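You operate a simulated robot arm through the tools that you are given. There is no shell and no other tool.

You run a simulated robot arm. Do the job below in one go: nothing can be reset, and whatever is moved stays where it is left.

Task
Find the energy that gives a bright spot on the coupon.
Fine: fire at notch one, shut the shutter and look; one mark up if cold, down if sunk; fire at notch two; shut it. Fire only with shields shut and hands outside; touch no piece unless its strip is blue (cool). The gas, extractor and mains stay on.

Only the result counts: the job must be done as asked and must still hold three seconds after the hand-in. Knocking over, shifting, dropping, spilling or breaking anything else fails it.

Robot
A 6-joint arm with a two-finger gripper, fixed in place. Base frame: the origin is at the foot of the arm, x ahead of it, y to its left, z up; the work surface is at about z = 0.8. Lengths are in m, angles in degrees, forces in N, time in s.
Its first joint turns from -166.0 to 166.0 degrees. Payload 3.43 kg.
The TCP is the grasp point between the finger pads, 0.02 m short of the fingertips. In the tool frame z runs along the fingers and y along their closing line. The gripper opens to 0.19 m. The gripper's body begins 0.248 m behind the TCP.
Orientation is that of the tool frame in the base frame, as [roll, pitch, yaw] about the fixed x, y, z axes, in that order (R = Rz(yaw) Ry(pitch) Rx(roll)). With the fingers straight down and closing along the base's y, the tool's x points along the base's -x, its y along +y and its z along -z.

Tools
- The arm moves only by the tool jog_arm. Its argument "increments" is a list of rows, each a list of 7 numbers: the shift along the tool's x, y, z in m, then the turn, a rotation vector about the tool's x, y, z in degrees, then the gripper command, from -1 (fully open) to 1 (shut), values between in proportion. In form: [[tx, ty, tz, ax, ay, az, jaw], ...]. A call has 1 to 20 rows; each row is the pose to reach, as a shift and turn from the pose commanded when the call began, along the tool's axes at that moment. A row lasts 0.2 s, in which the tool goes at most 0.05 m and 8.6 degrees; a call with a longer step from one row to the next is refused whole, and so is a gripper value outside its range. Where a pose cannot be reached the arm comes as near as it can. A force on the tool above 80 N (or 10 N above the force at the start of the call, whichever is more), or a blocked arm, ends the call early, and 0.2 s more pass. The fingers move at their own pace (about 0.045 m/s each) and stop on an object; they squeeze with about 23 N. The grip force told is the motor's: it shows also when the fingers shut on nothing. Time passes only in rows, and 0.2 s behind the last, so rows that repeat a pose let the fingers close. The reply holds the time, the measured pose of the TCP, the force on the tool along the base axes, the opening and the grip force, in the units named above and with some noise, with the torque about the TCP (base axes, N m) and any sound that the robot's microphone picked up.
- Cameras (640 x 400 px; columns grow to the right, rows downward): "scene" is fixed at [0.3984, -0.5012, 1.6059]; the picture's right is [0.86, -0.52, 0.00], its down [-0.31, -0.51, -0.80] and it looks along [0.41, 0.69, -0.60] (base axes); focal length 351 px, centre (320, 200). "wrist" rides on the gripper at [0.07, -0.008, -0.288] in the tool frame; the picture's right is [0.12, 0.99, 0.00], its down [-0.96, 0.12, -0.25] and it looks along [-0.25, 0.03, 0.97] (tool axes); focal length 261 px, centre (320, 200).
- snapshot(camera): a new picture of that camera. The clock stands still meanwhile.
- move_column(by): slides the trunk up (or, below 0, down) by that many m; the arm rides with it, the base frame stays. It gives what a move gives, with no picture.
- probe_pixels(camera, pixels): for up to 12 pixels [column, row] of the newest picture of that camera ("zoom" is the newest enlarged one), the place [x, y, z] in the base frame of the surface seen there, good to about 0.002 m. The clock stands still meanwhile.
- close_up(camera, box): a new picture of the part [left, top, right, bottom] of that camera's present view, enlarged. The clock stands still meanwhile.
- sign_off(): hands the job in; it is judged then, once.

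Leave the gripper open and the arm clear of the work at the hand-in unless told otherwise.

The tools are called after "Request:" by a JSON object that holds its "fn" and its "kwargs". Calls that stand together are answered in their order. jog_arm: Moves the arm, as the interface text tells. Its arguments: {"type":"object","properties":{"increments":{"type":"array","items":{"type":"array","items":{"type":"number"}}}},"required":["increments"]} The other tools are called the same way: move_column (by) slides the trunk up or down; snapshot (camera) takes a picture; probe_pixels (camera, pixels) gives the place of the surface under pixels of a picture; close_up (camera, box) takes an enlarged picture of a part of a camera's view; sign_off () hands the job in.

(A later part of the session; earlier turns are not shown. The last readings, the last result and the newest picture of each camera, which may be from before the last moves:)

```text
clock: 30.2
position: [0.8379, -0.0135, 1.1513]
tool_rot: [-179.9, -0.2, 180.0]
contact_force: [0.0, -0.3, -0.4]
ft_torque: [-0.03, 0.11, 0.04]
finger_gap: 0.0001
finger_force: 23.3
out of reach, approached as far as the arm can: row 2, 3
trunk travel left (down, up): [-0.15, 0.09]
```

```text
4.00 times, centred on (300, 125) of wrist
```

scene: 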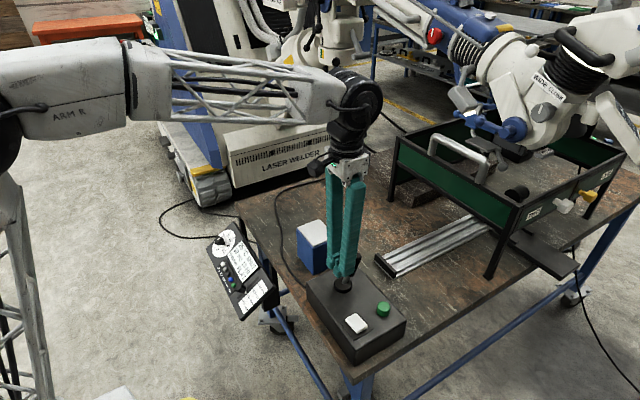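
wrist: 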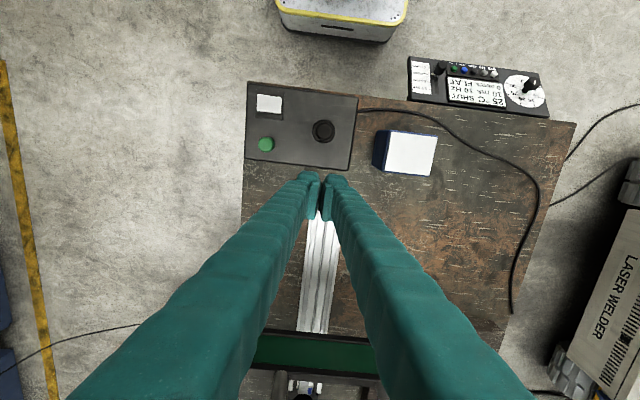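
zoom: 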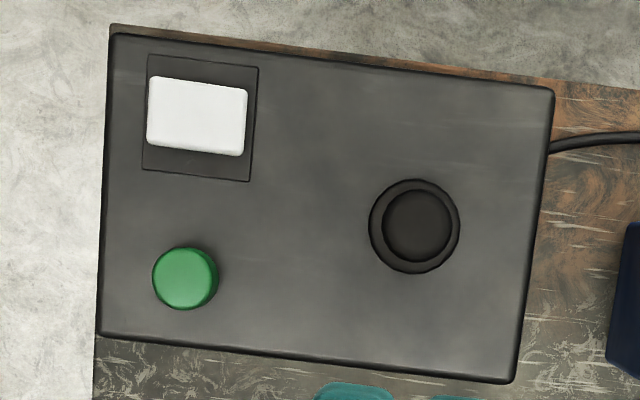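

I'll lower the closed fingers on the far side of the joystick (tip z≈0.943, clear of the box), then pull it toward −x once, hold, and release.

Request:
{"fn": "jog_arm", "kwargs": {"increments": [[0, 0, 0.045, 0, 0, 0, 1], [0, 0, 0.09, 0, 0, 0, 1], [0, 0, 0.135, 0, 0, 0, 1], [0, 0, 0.175, 0, 0, 0, 1], [0, 0, 0.188, 0, 0, 0, 1], [0, 0, 0.188, 0, 0, 0, 1]]}}

Request:
{"fn": "jog_arm", "kwargs": {"increments": [[0.025, 0, 0, 0, 0, 0, 1], [0.045, 0, 0, 0, 0, 0, 1], [0.06, 0, 0, 0, 0, 0, 1], [0.069, 0, 0, 0, 0, 0, 1], [0.069, 0, 0, 0, 0, 0, 1], [0.069, 0, 0, 0, 0, 0, 1]]}}

Request:
{"fn": "snapshot", "kwargs": {"camera": "scene"}}

Request:
{"fn": "close_up", "kwargs": {"camera": "scene", "box": [430, 180, 530, 255]}}

```text
clock: 31.6
position: [0.838, -0.0124, 0.9631]
tool_rot: [-180.0, 0.0, -180.0]
contact_force: [-0.8, 0.2, 0.0]
ft_torque: [-0.03, -0.01, -0.01]
finger_gap: 0.0
finger_force: 22.8
trunk travel left (down, up): [-0.15, 0.09]
```

```text
clock: 33.0
position: [0.7711, -0.0124, 0.9635]
tool_rot: [180.0, 0.0, 179.9]
contact_force: [23.8, -1.7, -1.2]
ft_torque: [0.04, -0.29, 0.22]
finger_gap: 0.0003
finger_force: 23.0
trunk travel left (down, up): [-0.15, 0.09]
```

```text
taken
```

scene: 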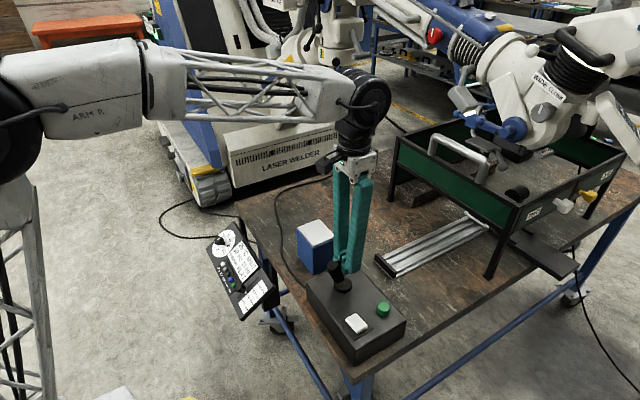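

```text
5.33 times, centred on (480, 218) of scene
```

zoom: 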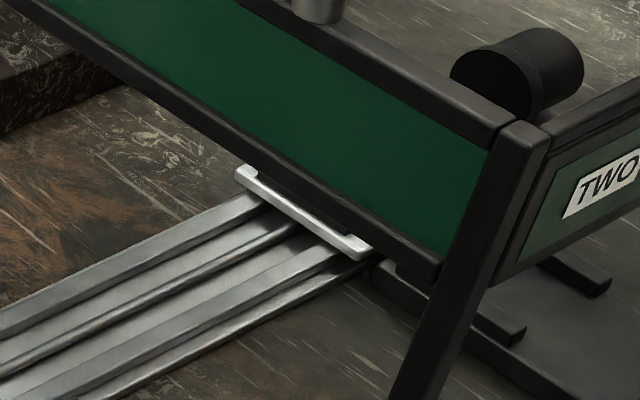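

It stepped back to the third stop (same picture as before). I'll release and pull again, slightly less deep, for the second stop.

Request:
{"fn": "jog_arm", "kwargs": {"increments": [[-0.02, 0, 0, 0, 0, 0, 1], [-0.04, 0, 0, 0, 0, 0, 1], [-0.04, 0, 0, 0, 0, 0, 1], [-0.025, 0, 0, 0, 0, 0, 1], [-0.012, 0, 0, 0, 0, 0, 1], [-0.006, 0, 0, 0, 0, 0, 1], [-0.006, 0, 0, 0, 0, 0, 1], [-0.006, 0, 0, 0, 0, 0, 1]]}}

Request:
{"fn": "close_up", "kwargs": {"camera": "scene", "box": [430, 180, 530, 255]}}

```text
clock: 34.8
position: [0.7746, -0.0124, 0.9639]
tool_rot: [180.0, 0.0, 180.0]
contact_force: [2.3, 1.1, 2.5]
ft_torque: [0.02, 0.03, 0.0]
finger_gap: 0.0
finger_force: 22.9
trunk travel left (down, up): [-0.15, 0.09]
```

```text
5.33 times, centred on (480, 218) of scene
```

zoom: 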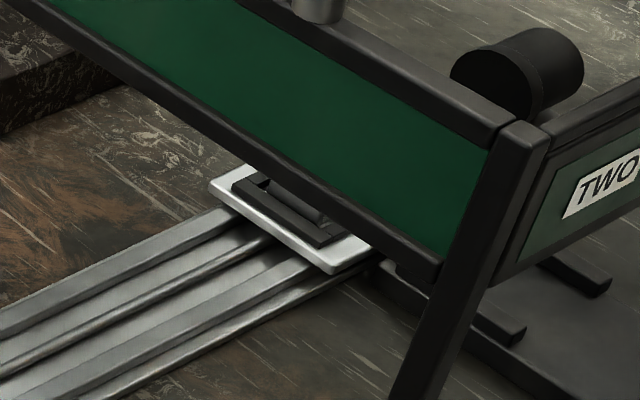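

It is at the second stop. One more release and pull for the first stop.

Request:
{"fn": "jog_arm", "kwargs": {"increments": [[-0.015, 0, 0, 0, 0, 0, 1], [-0.035, 0, 0, 0, 0, 0, 1], [-0.035, 0, 0, 0, 0, 0, 1], [-0.02, 0, 0, 0, 0, 0, 1], [-0.006, 0, 0, 0, 0, 0, 1], [0, 0, 0, 0, 0, 0, 1], [0, 0, 0, 0, 0, 0, 1], [0, 0, 0, 0, 0, 0, 1]]}}

Request:
{"fn": "close_up", "kwargs": {"camera": "scene", "box": [430, 180, 530, 255]}}

```text
clock: 36.6
position: [0.7742, -0.0134, 0.9642]
tool_rot: [-180.0, 0.0, 179.9]
contact_force: [1.7, -3.0, 3.0]
ft_torque: [-0.04, 0.06, 0.07]
finger_gap: 0.0001
finger_force: 22.8
trunk travel left (down, up): [-0.15, 0.09]
```

```text
5.33 times, centred on (480, 218) of scene
```

zoom: 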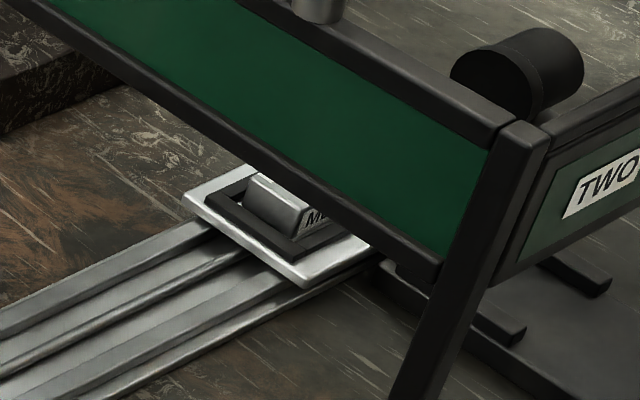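

The carriage is back at the first stop (same corner at (182, 197)). I'll release, rise, and move to about (0.95, 0, 1.22) to look over the front pane at the coupon's top.

Request:
{"fn": "jog_arm", "kwargs": {"increments": [[-0.03, 0, 0, 0, 0, 0, 1], [-0.06, 0, 0, 0, 0, 0, 1], [-0.07, 0, -0.04, 0, 0, 0, 1], [-0.08, 0, -0.085, 0, 0, 0, 1], [-0.1, 0, -0.13, 0, 0, 0, 1], [-0.125, 0, -0.17, 0, 0, 0, 1], [-0.15, 0.003, -0.21, 0, 0, 0, 1], [-0.175, 0.005, -0.25, 0, 0, 0, 1], [-0.176, 0.005, -0.256, 0, 0, 0, 1]]}}

Request:
{"fn": "snapshot", "kwargs": {"camera": "wrist"}}

Request:
{"fn": "close_up", "kwargs": {"camera": "wrist", "box": [240, 280, 400, 400]}}

```text
clock: 38.6
position: [0.9299, -0.0096, 1.1869]
tool_rot: [-180.0, 0.0, -180.0]
contact_force: [-0.6, 0.2, -0.4]
ft_torque: [0.02, -0.05, 0.02]
finger_gap: 0.0
finger_force: 22.7
out of reach, approached as far as the arm can: row 8, 9
trunk travel left (down, up): [-0.15, 0.09]
```

```text
taken
```

wrist: 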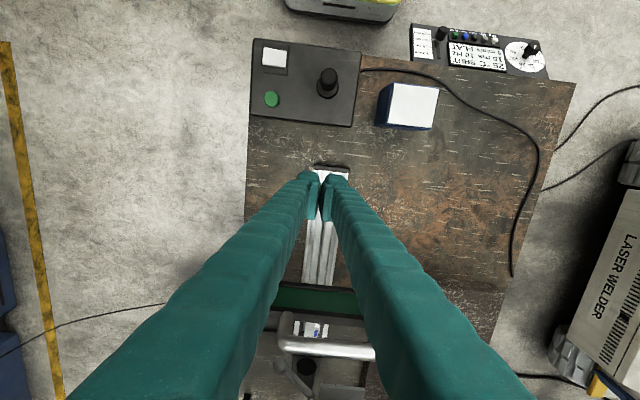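

```text
3.33 times, centred on (320, 340) of wrist
```

zoom: 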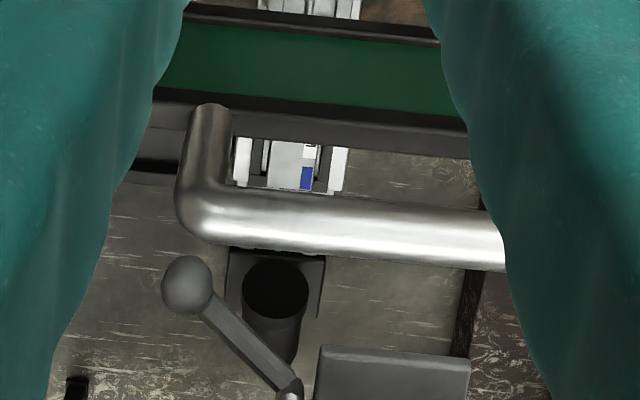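

The coupon is visible between the pane's top bar and the handle. I'll zoom on it for a baseline before firing, and probe its visible part.

Request:
{"fn": "close_up", "kwargs": {"camera": "wrist", "box": [285, 315, 345, 345]}}

Request:
{"fn": "probe_pixels", "kwargs": {"camera": "zoom", "pixels": [[300, 60], [300, 150], [350, 100], [260, 100], [380, 160], [300, 200], [200, 60]]}}

Request:
{"fn": "close_up", "kwargs": {"camera": "wrist", "box": [410, 20, 550, 80]}}

```text
10.67 times, centred on (315, 330) of wrist
```

zoom: 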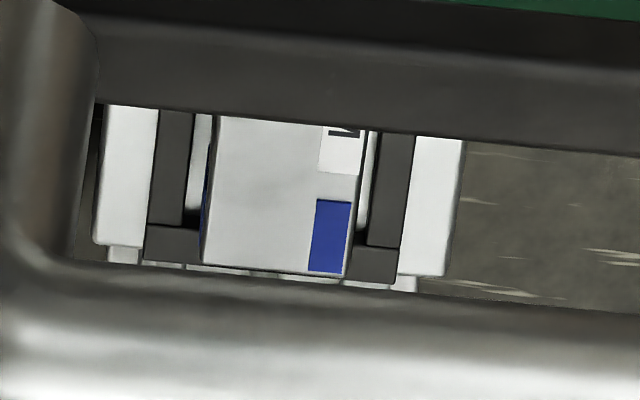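

```text
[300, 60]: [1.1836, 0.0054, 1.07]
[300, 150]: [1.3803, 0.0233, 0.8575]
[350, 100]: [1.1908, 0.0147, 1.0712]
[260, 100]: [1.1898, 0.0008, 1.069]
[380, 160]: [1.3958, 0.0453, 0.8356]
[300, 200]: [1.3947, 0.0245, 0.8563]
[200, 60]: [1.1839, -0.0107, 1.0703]
```

```text
4.57 times, centred on (480, 50) of wrist
```

zoom: 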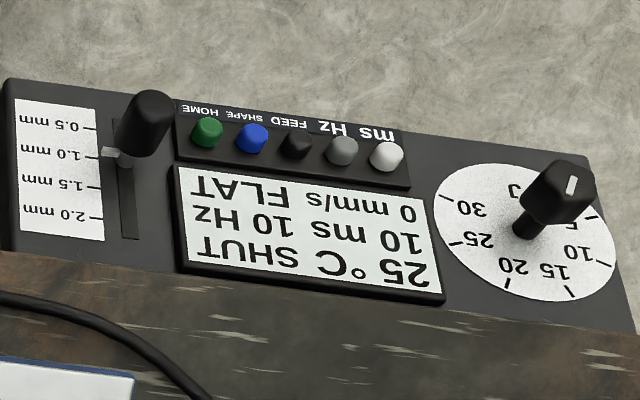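

Baseline: the coupon top is plain grey with a blue strip and the display shows 25 °C, SHUT. Next I'll check the rocker's shape from here, zooming on the box around (273, 57).

Request:
{"fn": "close_up", "kwargs": {"camera": "wrist", "box": [250, 40, 300, 110]}}

Request:
{"fn": "probe_pixels", "kwargs": {"camera": "zoom", "pixels": [[290, 85], [310, 90], [330, 95], [350, 100], [370, 105], [330, 70], [335, 112], [300, 270], [320, 285], [290, 290]]}}

```text
5.71 times, centred on (275, 75) of wrist
```

zoom: 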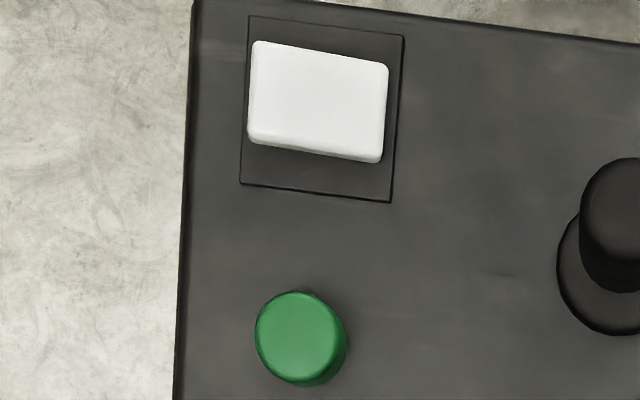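

```text
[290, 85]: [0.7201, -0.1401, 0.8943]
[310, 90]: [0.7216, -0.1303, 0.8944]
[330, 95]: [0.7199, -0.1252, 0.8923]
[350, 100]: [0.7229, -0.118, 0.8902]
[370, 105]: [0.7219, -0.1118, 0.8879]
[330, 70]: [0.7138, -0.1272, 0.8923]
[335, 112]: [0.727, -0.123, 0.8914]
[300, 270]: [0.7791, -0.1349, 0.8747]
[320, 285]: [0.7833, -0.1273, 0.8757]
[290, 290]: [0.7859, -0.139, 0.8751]
```

The rocker's −y end stands up (z≈0.896) and its +y end is down. I'll go above the raised end at (0.72, −0.153), first at z≈1.0.

Request:
{"fn": "jog_arm", "kwargs": {"increments": [[0.03, -0.02, 0.025, 0, 0, 0, 1], [0.06, -0.04, 0.05, 0, 0, 0, 1], [0.09, -0.06, 0.078, 0, 0, 0, 1], [0.12, -0.08, 0.105, 0, 0, 0, 1], [0.15, -0.1, 0.132, 0, 0, 0, 1], [0.18, -0.12, 0.16, 0, 0, 0, 1], [0.21, -0.143, 0.187, 0, 0, 0, 1], [0.21, -0.143, 0.22, 0, 0, 0, 1], [0.21, -0.143, 0.24, 0, 0, 0, 1], [0.21, -0.143, 0.24, 0, 0, 0, 1]]}}

Request:
{"fn": "close_up", "kwargs": {"camera": "scene", "box": [320, 280, 410, 350]}}

```text
clock: 40.8
position: [0.7183, -0.1515, 0.9474]
tool_rot: [-180.0, -0.1, 179.9]
contact_force: [-0.4, -0.2, -0.5]
ft_torque: [-0.02, 0.03, 0.01]
finger_gap: 0.0002
finger_force: 22.6
trunk travel left (down, up): [-0.15, 0.09]
```

```text
5.71 times, centred on (365, 315) of scene
```

zoom: 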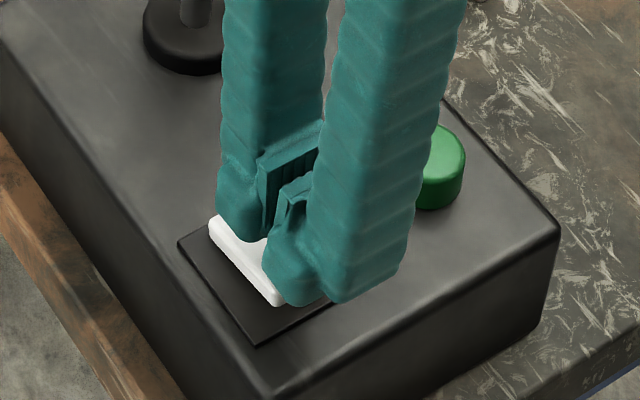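

The fingertips are above the rocker's raised end. I'll press down slowly to about z 0.906 and come back up.

Request:
{"fn": "jog_arm", "kwargs": {"increments": [[0, 0, 0.015, 0, 0, 0, 1], [0, 0, 0.028, 0, 0, 0, 1], [0, 0, 0.034, 0, 0, 0, 1], [0, 0, 0.039, 0, 0, 0, 1], [0, 0, 0.042, 0, 0, 0, 1]]}}

Request:
{"fn": "close_up", "kwargs": {"camera": "scene", "box": [205, 222, 285, 322]}}

Request:
{"fn": "close_up", "kwargs": {"camera": "scene", "box": [320, 280, 410, 350]}}

```text
clock: 42.0
position: [0.7185, -0.153, 0.9086]
tool_rot: [-179.9, 0.5, 179.9]
contact_force: [-1.6, -3.2, 76.4]
ft_torque: [1.01, 0.41, -0.2]
finger_gap: 0.0
finger_force: 23.2
trunk travel left (down, up): [-0.15, 0.09]
```

```text
4.00 times, centred on (245, 272) of scene
```

zoom: 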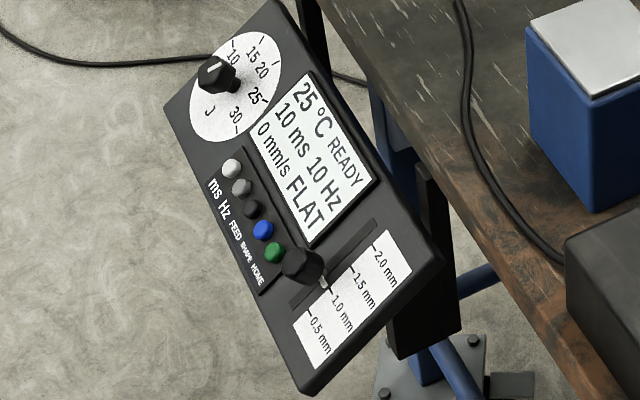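

```text
5.71 times, centred on (365, 315) of scene
```

zoom: 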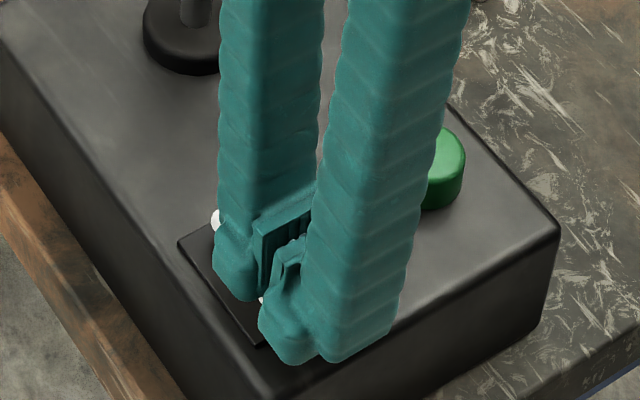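

The display now reads READY: the rocker is the shutter, and it is open. I'll lift off and move above the green button at (0.801, −0.129).

Request:
{"fn": "jog_arm", "kwargs": {"increments": [[0, 0, -0.02, 0, 0, 0, 1], [0, 0, -0.05, 0, 0, 0, 1], [-0.04, 0.012, -0.05, 0, 0, 0, 1], [-0.083, 0.024, -0.05, 0, 0, 0, 1], [-0.083, 0.024, -0.04, 0, 0, 0, 1], [-0.083, 0.024, -0.04, 0, 0, 0, 1]]}}

Request:
{"fn": "close_up", "kwargs": {"camera": "scene", "box": [320, 270, 420, 350]}}

Request:
{"fn": "close_up", "kwargs": {"camera": "scene", "box": [205, 222, 285, 322]}}

```text
clock: 43.4
position: [0.8026, -0.1297, 0.9451]
tool_rot: [180.0, -0.1, 179.9]
contact_force: [0.4, 0.1, -1.3]
ft_torque: [-0.02, 0.04, -0.02]
finger_gap: 0.0
finger_force: 23.5
trunk travel left (down, up): [-0.15, 0.09]
```

```text
5.00 times, centred on (370, 310) of scene
```

zoom: 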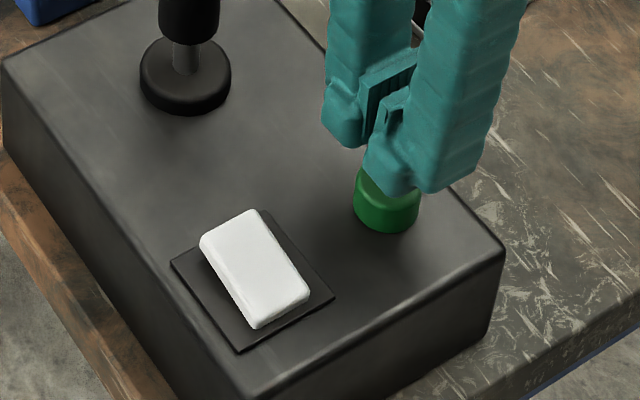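

```text
4.00 times, centred on (245, 272) of scene
```

zoom: 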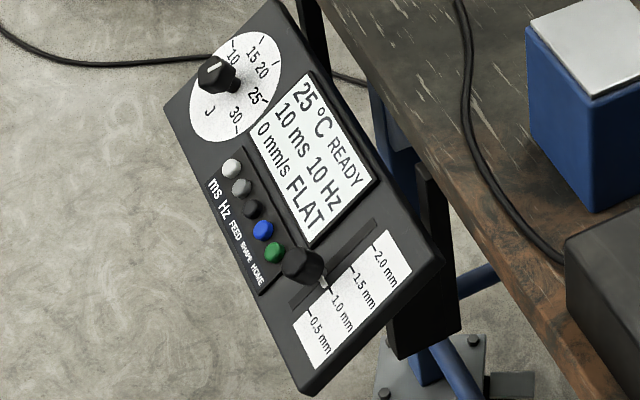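

The stage should still be at the first stop; I'll check that, then press the green button briefly with the arm well outside the shields.

Request:
{"fn": "close_up", "kwargs": {"camera": "scene", "box": [430, 180, 530, 255]}}

Request:
{"fn": "jog_arm", "kwargs": {"increments": [[0, 0, 0.02, 0, 0, 0, 1], [0, 0, 0.029, 0, 0, 0, 1], [0, 0, 0.034, 0, 0, 0, 1], [0, 0, 0.037, 0, 0, 0, 1], [0, 0, 0.02, 0, 0, 0, 1], [0, 0, 0, 0, 0, 0, 1]]}}

Request:
{"fn": "close_up", "kwargs": {"camera": "scene", "box": [205, 222, 285, 322]}}

Request:
{"fn": "close_up", "kwargs": {"camera": "scene", "box": [430, 180, 530, 255]}}

```text
5.33 times, centred on (480, 218) of scene
```

zoom: 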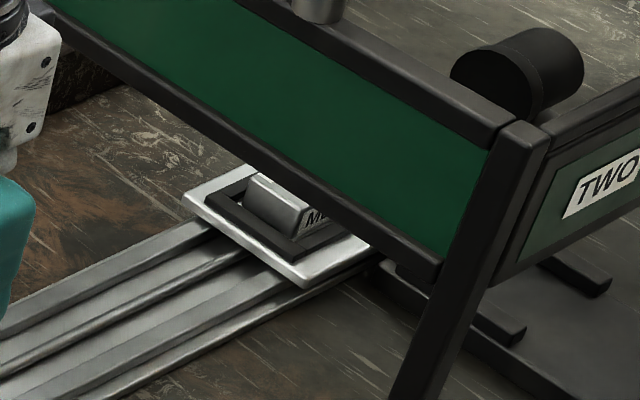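

```text
clock: 44.8
position: [0.8038, -0.1278, 0.9439]
tool_rot: [-179.9, -0.1, -180.0]
contact_force: [-0.3, -0.2, 0.2]
ft_torque: [0.04, 0.05, 0.0]
finger_gap: 0.0
finger_force: 33.8
trunk travel left (down, up): [-0.15, 0.09]
heard: click
```

```text
4.00 times, centred on (245, 272) of scene
```

zoom: 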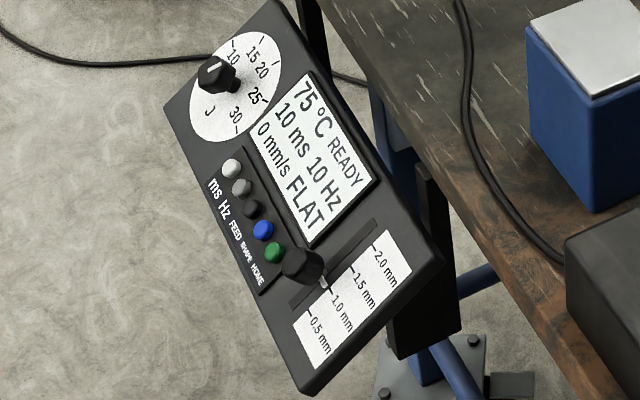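

```text
5.33 times, centred on (480, 218) of scene
```

zoom: 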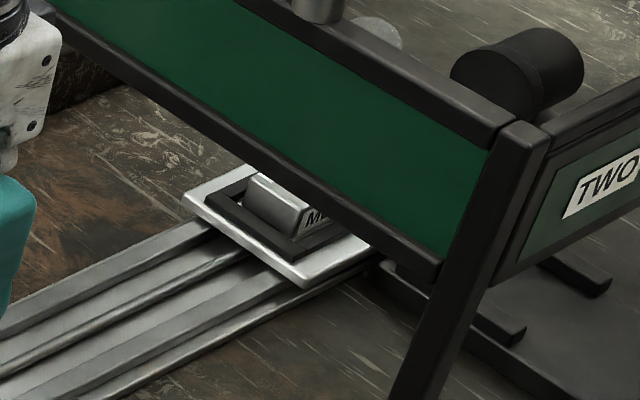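

It fired: a click, a puff of smoke by the stage and the display shows 75 °C. Now I'll shut the shutter by pressing the rocker's +y end at (0.719, −0.112).

Request:
{"fn": "jog_arm", "kwargs": {"increments": [[0, 0, -0.03, 0, 0, 0, 1], [0.04, 0.008, -0.03, 0, 0, 0, 1], [0.085, 0.016, -0.03, 0, 0, 0, 1], [0.085, 0.016, 0, 0, 0, 0, 1], [0.085, 0.016, 0.018, 0, 0, 0, 1], [0.085, 0.016, 0.026, 0, 0, 0, 1], [0.085, 0.016, 0.031, 0, 0, 0, 1], [0.085, 0.016, 0.035, 0, 0, 0, 1]]}}

Request:
{"fn": "close_up", "kwargs": {"camera": "scene", "box": [205, 222, 285, 322]}}

```text
clock: 46.6
position: [0.7172, -0.1095, 0.9084]
tool_rot: [-180.0, 0.2, 180.0]
contact_force: [-1.3, 7.5, 32.4]
ft_torque: [-0.32, 0.14, 0.35]
finger_gap: 0.0002
finger_force: 34.2
trunk travel left (down, up): [-0.15, 0.09]
```

```text
4.00 times, centred on (245, 272) of scene
```

zoom: 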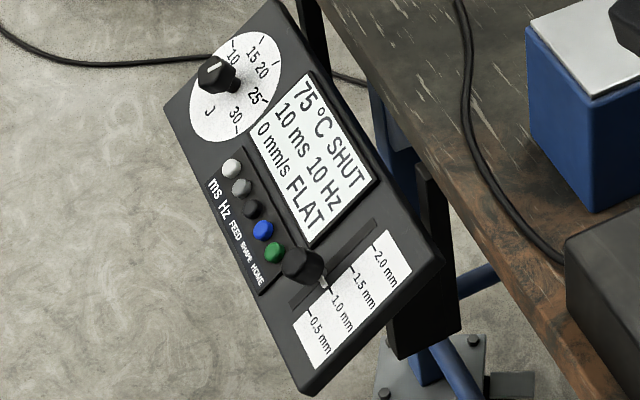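

The display reads SHUT, 75 °C. I'll lift off and go to the viewing pose over the pane at about (0.93, −0.01, 1.187), to look at the spot.

Request:
{"fn": "jog_arm", "kwargs": {"increments": [[0, 0, -0.045, 0, 0, 0, 1], [0, 0, -0.09, 0, 0, 0, 1], [-0.025, 0.012, -0.125, 0, 0, 0, 1], [-0.05, 0.024, -0.15, 0, 0, 0, 1], [-0.08, 0.04, -0.175, 0, 0, 0, 1], [-0.11, 0.055, -0.2, 0, 0, 0, 1], [-0.14, 0.07, -0.225, 0, 0, 0, 1], [-0.17, 0.085, -0.25, 0, 0, 0, 1], [-0.2, 0.095, -0.27, 0, 0, 0, 1], [-0.213, 0.1, -0.279, 0, 0, 0, 1], [-0.213, 0.1, -0.279, 0, 0, 0, 1]]}}

Request:
{"fn": "snapshot", "kwargs": {"camera": "wrist"}}

Request:
{"fn": "close_up", "kwargs": {"camera": "wrist", "box": [285, 315, 345, 345]}}

```text
clock: 49.0
position: [0.929, -0.0122, 1.1878]
tool_rot: [180.0, 0.1, -180.0]
contact_force: [1.2, 1.3, -0.5]
ft_torque: [0.02, 0.06, -0.03]
finger_gap: 0.0
finger_force: 34.0
trunk travel left (down, up): [-0.15, 0.09]
```

```text
taken
```

wrist: 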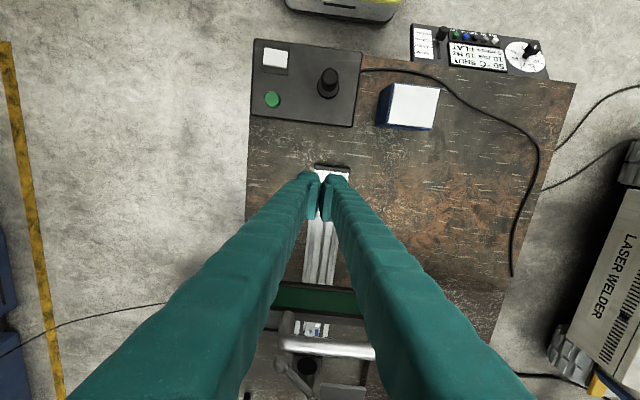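

```text
10.67 times, centred on (315, 330) of wrist
```

zoom: 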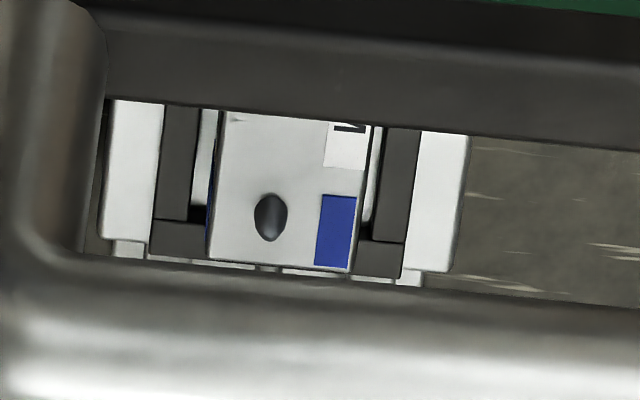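

A dark oval mark is on the coupon at zoom (270, 217). I'll zoom in further to judge whether it's sunk or cold, and probe its depth.

Request:
{"fn": "close_up", "kwargs": {"camera": "wrist", "box": [302, 325, 320, 338]}}

Request:
{"fn": "probe_pixels", "kwargs": {"camera": "zoom", "pixels": [[320, 200], [300, 200], [340, 200], [320, 160], [320, 240], [220, 200], [420, 200], [320, 100], [320, 300]]}}

Request:
{"fn": "close_up", "kwargs": {"camera": "wrist", "box": [410, 20, 550, 80]}}

```text
16.00 times, centred on (311, 332) of wrist
```

zoom: 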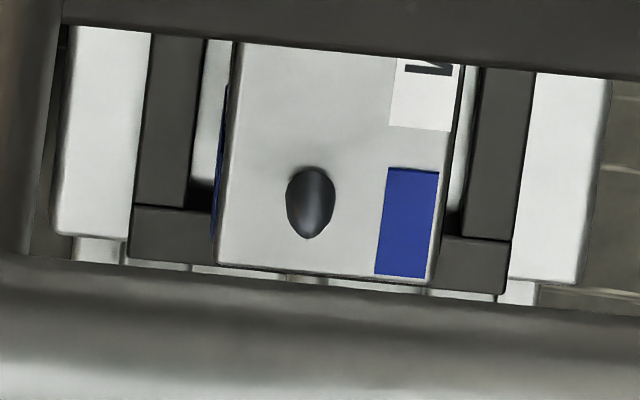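

```text
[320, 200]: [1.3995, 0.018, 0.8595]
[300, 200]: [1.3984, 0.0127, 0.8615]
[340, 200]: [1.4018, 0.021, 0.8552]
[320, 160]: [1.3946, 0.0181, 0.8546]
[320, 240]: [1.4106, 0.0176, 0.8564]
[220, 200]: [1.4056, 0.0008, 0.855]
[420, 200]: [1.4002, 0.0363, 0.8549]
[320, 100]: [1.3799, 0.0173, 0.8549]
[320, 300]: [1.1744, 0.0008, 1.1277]
```

```text
4.57 times, centred on (480, 50) of wrist
```

zoom: 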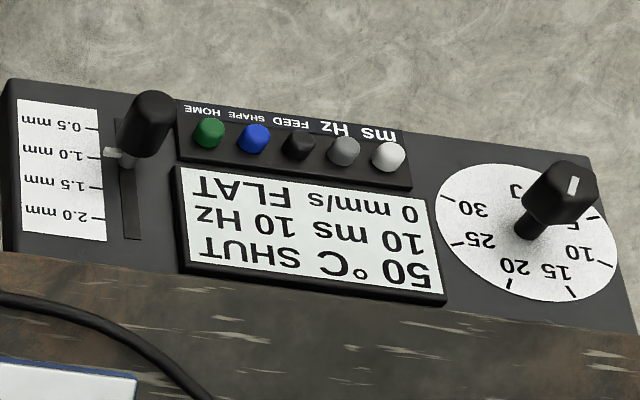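

The mark looks like a dark lump slightly raised above the coupon (0.8595–0.8615 against 0.855), so it may be "cold", but I want a side view to be sure. I'll go to the low left-front viewpoint with the gripper opening.

Request:
{"fn": "jog_arm", "kwargs": {"increments": [[0.001, 0.0225, 0.0235, 1.52, -6.89, 2.18, -1], [0.002, 0.045, 0.047, 3.05, -13.78, 4.36, -1], [0.003, 0.0675, 0.0705, 4.57, -20.67, 6.54, -1], [0.004, 0.09, 0.094, 6.1, -27.56, 8.72, -1], [0.005, 0.1125, 0.1175, 7.62, -34.45, 10.9, -1], [0.006, 0.135, 0.141, 9.15, -41.34, 13.08, -1], [0.007, 0.1575, 0.1645, 10.67, -48.23, 15.26, -1], [0.008, 0.18, 0.188, 12.2, -55.12, 17.44, -1], [0.009, 0.2025, 0.2115, 13.72, -62.01, 19.62, -1], [0.009, 0.225, 0.235, 15.25, -68.9, 21.8, -1], [0.009, 0.225, 0.235, 15.25, -68.9, 21.8, -1]]}}

Request:
{"fn": "snapshot", "kwargs": {"camera": "wrist"}}

Request:
{"fn": "close_up", "kwargs": {"camera": "wrist", "box": [270, 140, 350, 200]}}

```text
clock: 51.4
position: [0.9217, 0.2142, 0.9516]
tool_rot: [-180.0, 70.1, 155.0]
contact_force: [-1.3, 0.2, -0.4]
ft_torque: [0.0, -0.01, 0.01]
finger_gap: 0.19
finger_force: 0.0
trunk travel left (down, up): [-0.15, 0.09]
```

```text
taken
```

wrist: 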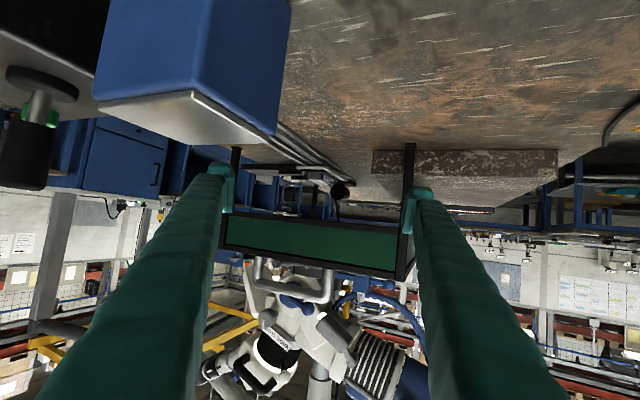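

```text
6.67 times, centred on (310, 170) of wrist
```

zoom: 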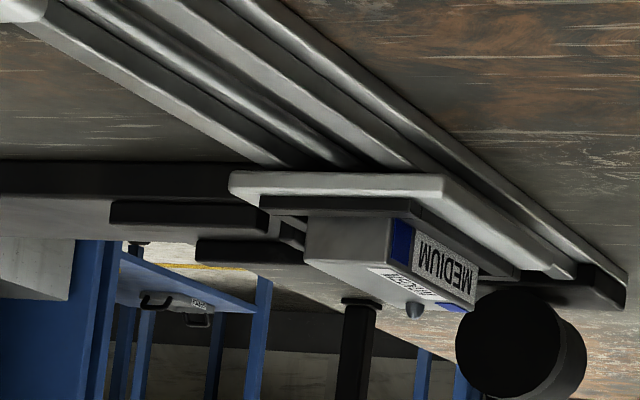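

Upside-down, the mark sticks up from the coupon's top at zoom (415, 310). I'll zoom further.

Request:
{"fn": "close_up", "kwargs": {"camera": "wrist", "box": [314, 180, 334, 192]}}

Request:
{"fn": "close_up", "kwargs": {"camera": "wrist", "box": [300, 165, 340, 195]}}

```text
16.00 times, centred on (324, 186) of wrist
```

zoom: 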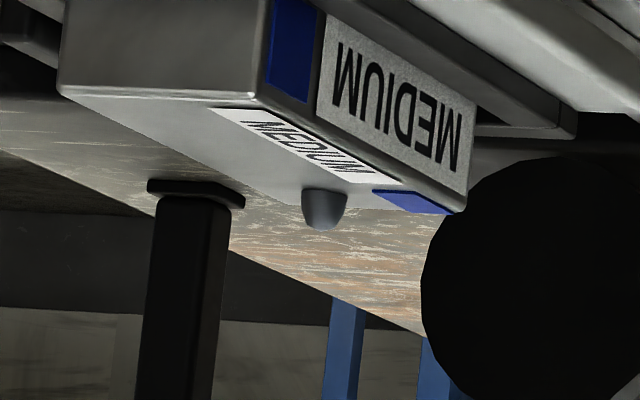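

```text
13.33 times, centred on (320, 180) of wrist
```

zoom: 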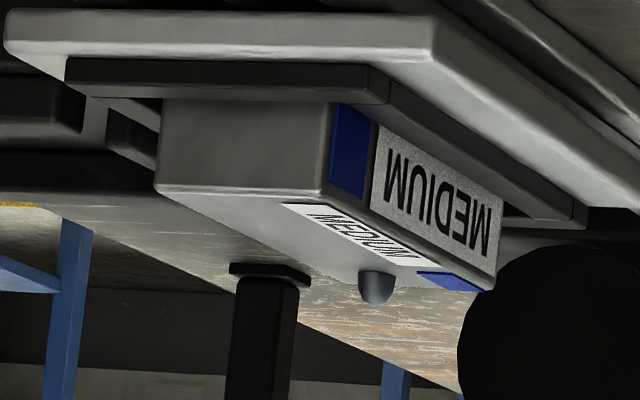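

The mark is a raised, dull grey bead, so it is cold: the energy must go one mark up, from 20 to 25 J. I'll go above the panel with the tool tilted square to its face, about (0.48, 0.50, 0.92), gripper open for a clear view.

Request:
{"fn": "jog_arm", "kwargs": {"increments": [[0.0173, 0.006, -0.0399, -1.69, 2.76, -1.27, -1], [0.0347, 0.012, -0.0798, -3.38, 5.52, -2.53, -1], [0.052, 0.018, -0.1198, -5.07, 8.28, -3.8, -1], [0.0693, 0.0241, -0.1597, -6.77, 11.03, -5.07, -1], [0.0866, 0.0301, -0.1996, -8.46, 13.79, -6.33, -1], [0.104, 0.0361, -0.2395, -10.15, 16.55, -7.6, -1], [0.1213, 0.0421, -0.2794, -11.84, 19.31, -8.87, -1], [0.1386, 0.0481, -0.3193, -13.53, 22.07, -10.13, -1], [0.1559, 0.0542, -0.3593, -15.2, 24.8, -11.4, -1], [0.1733, 0.0602, -0.3992, -16.9, 27.6, -12.67, -1], [0.1906, 0.0662, -0.4391, -18.6, 30.3, -13.93, -1], [0.2079, 0.0722, -0.479, -20.3, 33.1, -15.2, -1], [0.2079, 0.0722, -0.479, -20.3, 33.1, -15.2, -1]]}}

Request:
{"fn": "snapshot", "kwargs": {"camera": "wrist"}}

```text
clock: 54.2
position: [0.4783, 0.4991, 0.9193]
tool_rot: [179.9, 36.4, 180.0]
contact_force: [-0.7, 0.3, -0.1]
ft_torque: [0.04, -0.03, 0.04]
finger_gap: 0.19
finger_force: 0.0
trunk travel left (down, up): [-0.15, 0.09]
```

```text
taken
```

wrist: 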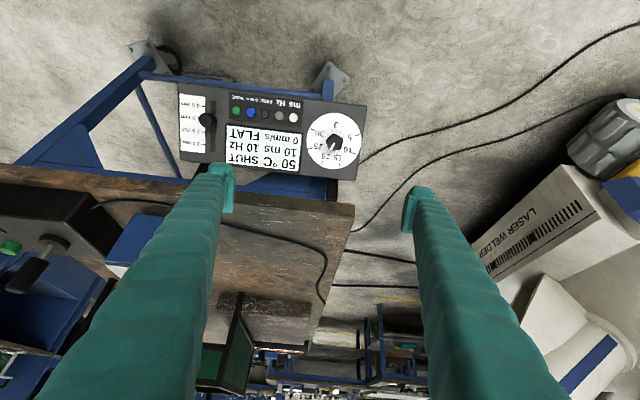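

The panel is seen nearly face-on. I'll zoom on the dial at (335, 141) and probe the panel face and knob.

Request:
{"fn": "close_up", "kwargs": {"camera": "wrist", "box": [300, 110, 370, 180]}}

Request:
{"fn": "probe_pixels", "kwargs": {"camera": "zoom", "pixels": [[320, 180], [325, 170], [335, 185], [300, 200], [280, 180], [320, 60], [200, 180], [420, 200], [310, 310], [450, 120], [200, 330], [440, 360]]}}

Request:
{"fn": "close_up", "kwargs": {"camera": "wrist", "box": [175, 75, 375, 185]}}

```text
5.71 times, centred on (335, 145) of wrist
```

zoom: 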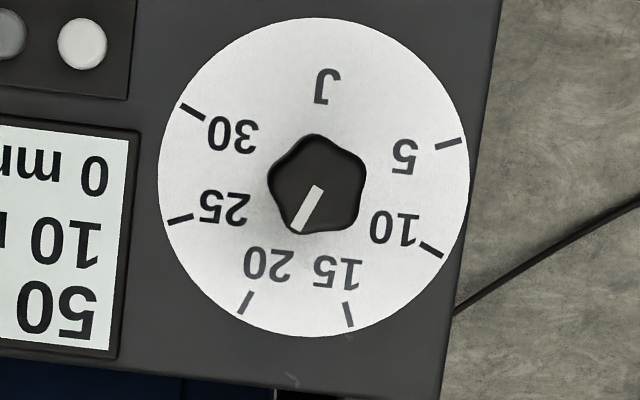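

```text
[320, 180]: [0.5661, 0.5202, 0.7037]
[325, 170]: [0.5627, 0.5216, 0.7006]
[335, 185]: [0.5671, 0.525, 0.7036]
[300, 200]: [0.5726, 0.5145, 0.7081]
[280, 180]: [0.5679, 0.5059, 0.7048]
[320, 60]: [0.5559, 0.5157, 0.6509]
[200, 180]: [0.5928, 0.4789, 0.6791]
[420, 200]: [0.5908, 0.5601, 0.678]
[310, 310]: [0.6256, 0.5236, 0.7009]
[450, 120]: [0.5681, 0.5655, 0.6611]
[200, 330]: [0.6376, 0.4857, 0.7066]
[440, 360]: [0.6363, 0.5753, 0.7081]
```

```text
3.20 times, centred on (275, 130) of wrist
```

zoom: 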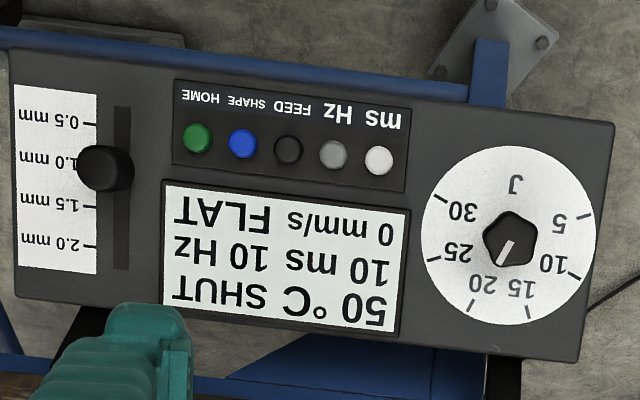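

The face-on view confirms it: the knob is a pentagon with its line on 20, marks 45° apart, clockwise going up. The dial centre is about (0.589, 0.520, 0.675), panel tilt 35°, knob top 36 mm above the face. I'll go to a standoff 0.10 m off the dial, with the gripper at about 7 cm.

Request:
{"fn": "jog_arm", "kwargs": {"increments": [[0.009, 0.0032, 0.027, 0, 0.23, 0, 0.263], [0.018, 0.0065, 0.054, 0, 0.47, 0, 0.263], [0.027, 0.0097, 0.081, 0, 0.7, 0, 0.263], [0.036, 0.013, 0.108, 0, 0.93, 0, 0.263], [0.045, 0.0162, 0.135, 0, 1.17, 0, 0.263], [0.0537, 0.0194, 0.1621, 0, 1.4, 0, 0.263], [0.0537, 0.0194, 0.1621, 0, 1.4, 0, 0.263], [0.0537, 0.0194, 0.1621, 0, 1.4, 0, 0.263]]}}

Request:
{"fn": "snapshot", "kwargs": {"camera": "wrist"}}

Request:
{"fn": "close_up", "kwargs": {"camera": "wrist", "box": [260, 120, 400, 220]}}

```text
clock: 56.0
position: [0.5324, 0.5171, 0.758]
tool_rot: [-179.9, 35.0, 180.0]
contact_force: [0.0, -0.5, -0.3]
ft_torque: [-0.02, 0.03, 0.02]
finger_gap: 0.0699
finger_force: 0.1
trunk travel left (down, up): [-0.15, 0.09]
```

```text
taken
```

wrist: 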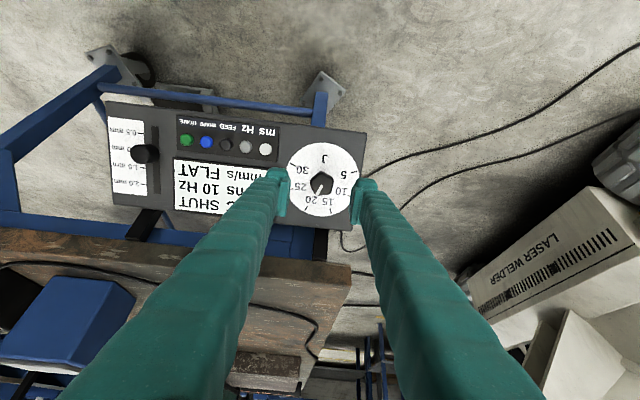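

```text
4.00 times, centred on (330, 170) of wrist
```

zoom: 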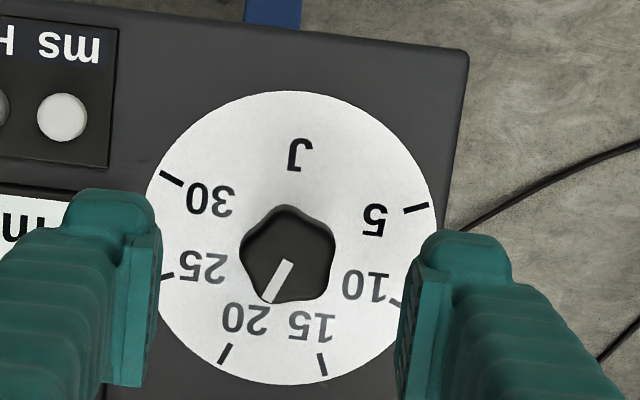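

The knob sits between the fingers. I'll re-probe the dial face and knob from this closer view to refine the aim.

Request:
{"fn": "probe_pixels", "kwargs": {"camera": "zoom", "pixels": [[287, 255], [245, 255], [330, 250], [285, 212], [290, 297], [290, 105], [290, 370], [160, 235], [420, 225], [295, 150], [230, 320], [350, 330]]}}

```text
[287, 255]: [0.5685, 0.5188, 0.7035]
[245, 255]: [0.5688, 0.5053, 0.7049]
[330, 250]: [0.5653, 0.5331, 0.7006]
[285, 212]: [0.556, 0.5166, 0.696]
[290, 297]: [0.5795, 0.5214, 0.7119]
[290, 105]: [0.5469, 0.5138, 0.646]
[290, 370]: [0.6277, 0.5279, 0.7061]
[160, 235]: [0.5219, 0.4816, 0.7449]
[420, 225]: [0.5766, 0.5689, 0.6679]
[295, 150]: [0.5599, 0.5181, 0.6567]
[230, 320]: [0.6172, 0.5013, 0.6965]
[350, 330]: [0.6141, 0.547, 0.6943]
```

The refined grip point is about (0.570, 0.519, 0.701), with the fingertips 1 cm above the dial face. I'll move in along the knob's axis.

Request:
{"fn": "jog_arm", "kwargs": {"increments": [[0.0005, 0.0005, 0.02, 0, 0, 0, 0.263], [0.001, 0.001, 0.04, 0, 0, 0, 0.263], [0.001, 0.001, 0.055, 0, 0, 0, 0.263], [0.001, 0.001, 0.0687, 0, 0, 0, 0.263], [0.001, 0.001, 0.0687, 0, 0, 0, 0.263]]}}

Request:
{"fn": "close_up", "kwargs": {"camera": "scene", "box": [195, 205, 285, 285]}}

Request:
{"fn": "close_up", "kwargs": {"camera": "wrist", "box": [260, 130, 400, 230]}}

```text
clock: 57.2
position: [0.571, 0.5188, 0.7021]
tool_rot: [-179.9, 35.0, 180.0]
contact_force: [-0.5, 0.4, 0.1]
ft_torque: [0.0, 0.0, -0.02]
finger_gap: 0.0699
finger_force: 0.0
trunk travel left (down, up): [-0.15, 0.09]
```

```text
5.00 times, centred on (240, 245) of scene
```

zoom: 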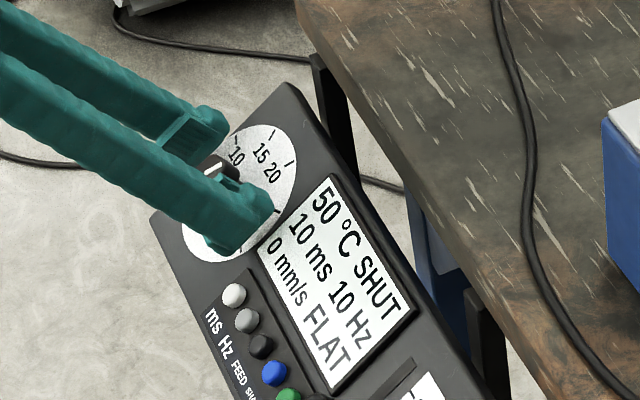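

```text
4.00 times, centred on (330, 180) of wrist
```

zoom: 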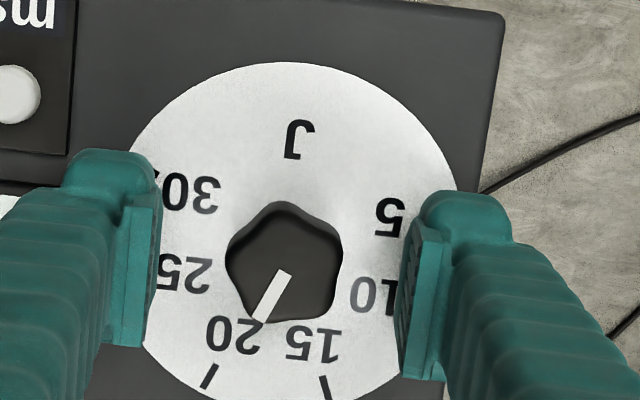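

The fingers straddle the knob without contact. I'll close on it.

Request:
{"fn": "jog_arm", "kwargs": {"increments": [[0, 0, 0, 0, 0, 0, 1], [0, 0, 0, 0, 0, 0, 1], [0, 0, 0, 0, 0, 0, 1], [0, 0, 0, 0, 0, 0, 1]]}}

Request:
{"fn": "close_up", "kwargs": {"camera": "wrist", "box": [260, 130, 400, 230]}}

```text
clock: 58.2
position: [0.5717, 0.5199, 0.7013]
tool_rot: [-180.0, 35.0, -180.0]
contact_force: [4.5, 16.7, -3.4]
ft_torque: [0.12, -0.11, 0.05]
finger_gap: 0.0318
finger_force: 44.8
trunk travel left (down, up): [-0.15, 0.09]
```

```text
4.00 times, centred on (330, 180) of wrist
```

zoom: 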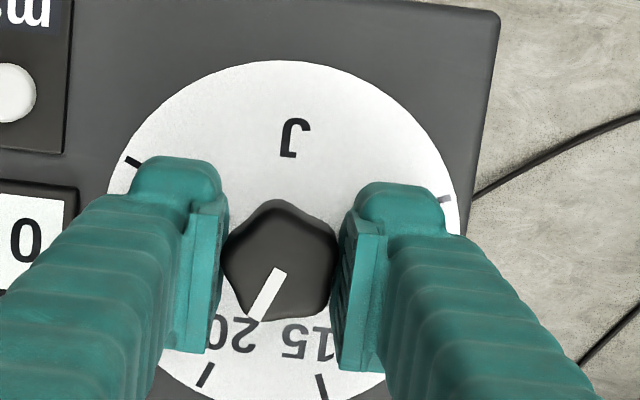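

The knob is gripped (gap 0.0318). I'll turn it clockwise by 45° about the tool axis, in 7.5° steps, and check the pointer before letting go.

Request:
{"fn": "jog_arm", "kwargs": {"increments": [[0, 0.001, 0, 0, 0, 0, 1], [0.0002, 0.001, 0, 0, 0, 7.5, 1], [0.0004, 0.001, 0, 0, 0, 15, 1], [0.0006, 0.0011, 0, 0, 0, 22.5, 1], [0.0008, 0.0012, 0, 0, 0, 30, 1], [0.001, 0.0013, 0, 0, 0, 37.5, 1], [0.0012, 0.0015, 0, 0, 0, 45, 1], [0.0012, 0.0015, 0, 0, 0, 45, 1]]}}

Request:
{"fn": "snapshot", "kwargs": {"camera": "wrist"}}

Request:
{"fn": "close_up", "kwargs": {"camera": "wrist", "box": [260, 120, 400, 220]}}

Request:
{"fn": "close_up", "kwargs": {"camera": "scene", "box": [195, 205, 285, 285]}}

```text
clock: 60.0
position: [0.572, 0.5194, 0.7008]
tool_rot: [153.6, 24.0, 129.2]
contact_force: [-7.6, -9.7, 8.7]
ft_torque: [-0.1, -0.02, -0.1]
finger_gap: 0.0317
finger_force: 44.9
trunk travel left (down, up): [-0.15, 0.09]
```

```text
taken
```

wrist: 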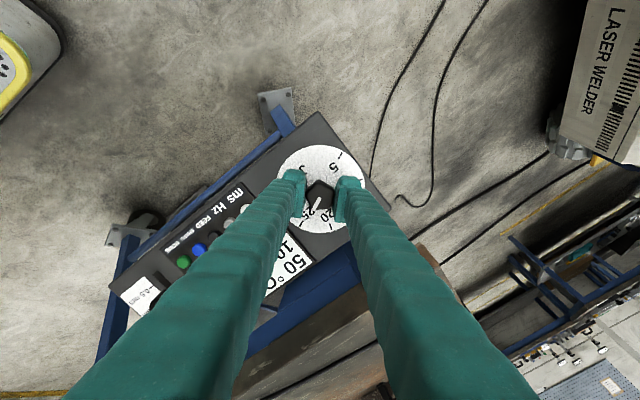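

```text
4.00 times, centred on (330, 170) of wrist
```

zoom: 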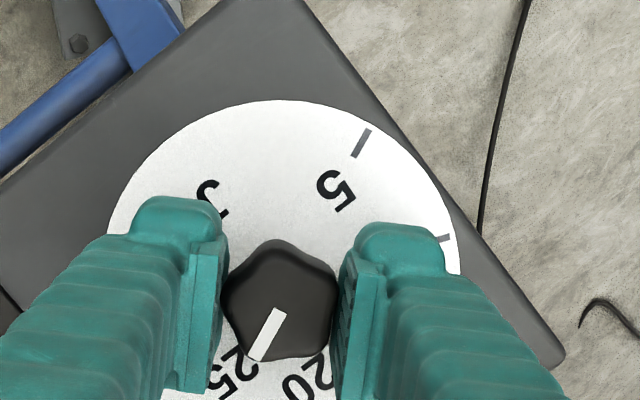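

```text
5.00 times, centred on (240, 245) of scene
```

zoom: 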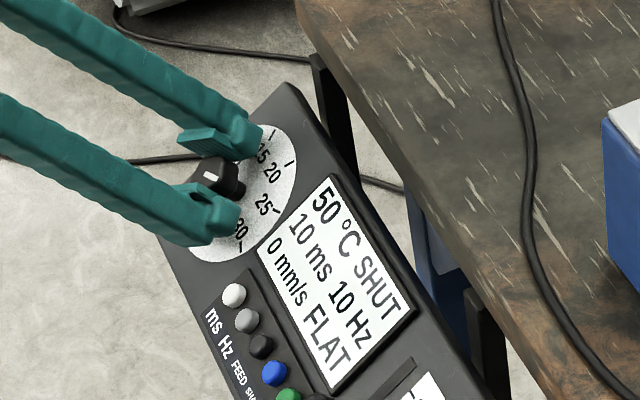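

The knob turned with the fingers; its line now points at 25. I'll release to 7 cm, back off 10 cm along the knob's axis and look.

Request:
{"fn": "jog_arm", "kwargs": {"increments": [[0, 0, 0, 0, 0, 0, 0.263], [0, 0, 0, 0, 0, 0, 0.263], [0, 0, 0, 0, 0, 0, 0.263], [0, 0, -0.02, 0, 0, 0, 0.263], [0, 0, -0.05, 0, 0, 0, 0.263], [0, 0, -0.09, 0, 0, 0, 0.263], [0, 0, -0.13, 0, 0, 0, -0.2], [0, 0, -0.16, 0, 0, 0, -1], [0, 0, -0.16, 0, 0, 0, -1], [0, 0, -0.16, 0, 0, 0, -1]]}}

Request:
{"fn": "snapshot", "kwargs": {"camera": "wrist"}}

Request:
{"fn": "close_up", "kwargs": {"camera": "wrist", "box": [260, 120, 400, 220]}}

```text
clock: 62.2
position: [0.4789, 0.5199, 0.8318]
tool_rot: [153.7, 23.9, 129.3]
contact_force: [-0.1, -0.5, 0.1]
ft_torque: [0.0, -0.02, 0.05]
finger_gap: 0.1577
finger_force: 0.0
trunk travel left (down, up): [-0.15, 0.09]
```

```text
taken
```

wrist: 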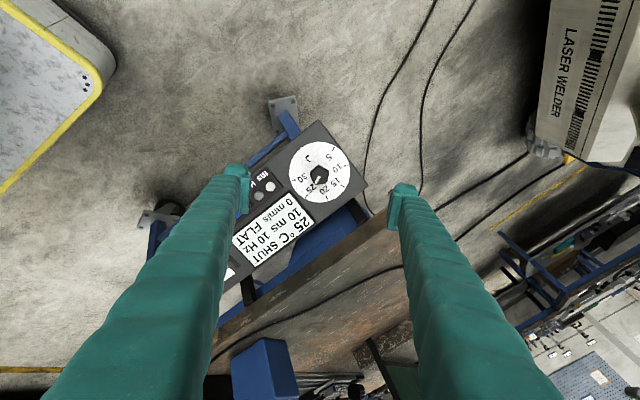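

```text
4.00 times, centred on (330, 170) of wrist
```

zoom: 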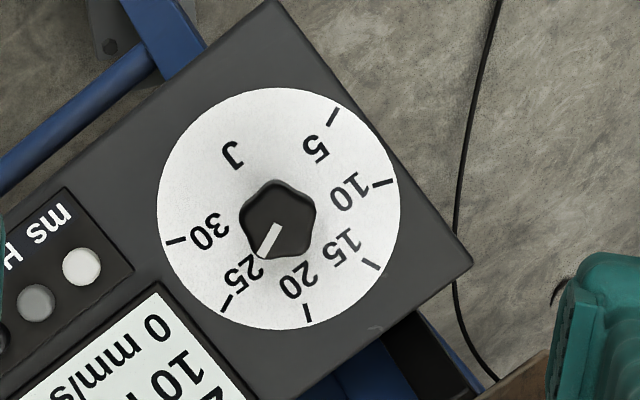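

The pointer sits on 25 J, and the display reads 25 °C, SHUT. Now I'll go back to the joystick: tool down, fingers closed, waypoint about (0.655, −0.013, 1.12).

Request:
{"fn": "jog_arm", "kwargs": {"increments": [[-0.0426, -0.0113, -0.0096, 0.98, 2.36, -3.11, 1], [-0.0851, -0.0226, -0.0193, 1.96, 4.73, -6.21, 1], [-0.1277, -0.0339, -0.0289, 2.94, 7.09, -9.32, 1], [-0.1702, -0.0452, -0.0386, 3.92, 9.46, -12.43, 1], [-0.2128, -0.0565, -0.0482, 4.9, 11.8, -15.5, 1], [-0.2553, -0.0678, -0.0579, 5.88, 14.2, -18.6, 1], [-0.2979, -0.0791, -0.0675, 6.87, 16.55, -21.75, 1], [-0.3404, -0.0903, -0.0771, 7.85, 18.9, -24.9, 1], [-0.383, -0.1016, -0.0868, 8.83, 21.3, -28.0, 1], [-0.4255, -0.1129, -0.0964, 9.8, 23.6, -31.1, 1], [-0.4681, -0.1242, -0.1061, 10.8, 26.0, -34.2, 1], [-0.5106, -0.1355, -0.1157, 11.8, 28.4, -37.3, 1], [-0.5532, -0.1468, -0.1254, 12.75, 30.7, -40.4, 1], [-0.5957, -0.1581, -0.135, 13.73, 33.1, -43.5, 1], [-0.5957, -0.1581, -0.135, 13.73, 33.1, -43.5, 1]]}}

Request:
{"fn": "snapshot", "kwargs": {"camera": "scene"}}

```text
clock: 65.4
position: [0.6548, -0.0131, 1.1233]
tool_rot: [180.0, 0.0, 179.9]
contact_force: [-0.2, -0.1, -0.2]
ft_torque: [-0.01, 0.03, -0.03]
finger_gap: 0.0001
finger_force: 22.8
trunk travel left (down, up): [-0.15, 0.09]
```

```text
taken
```

scene: 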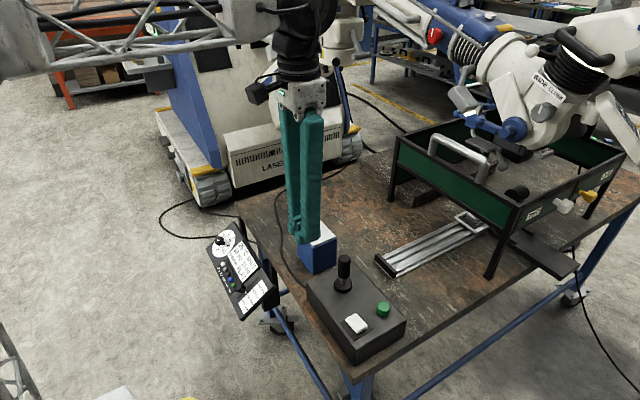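

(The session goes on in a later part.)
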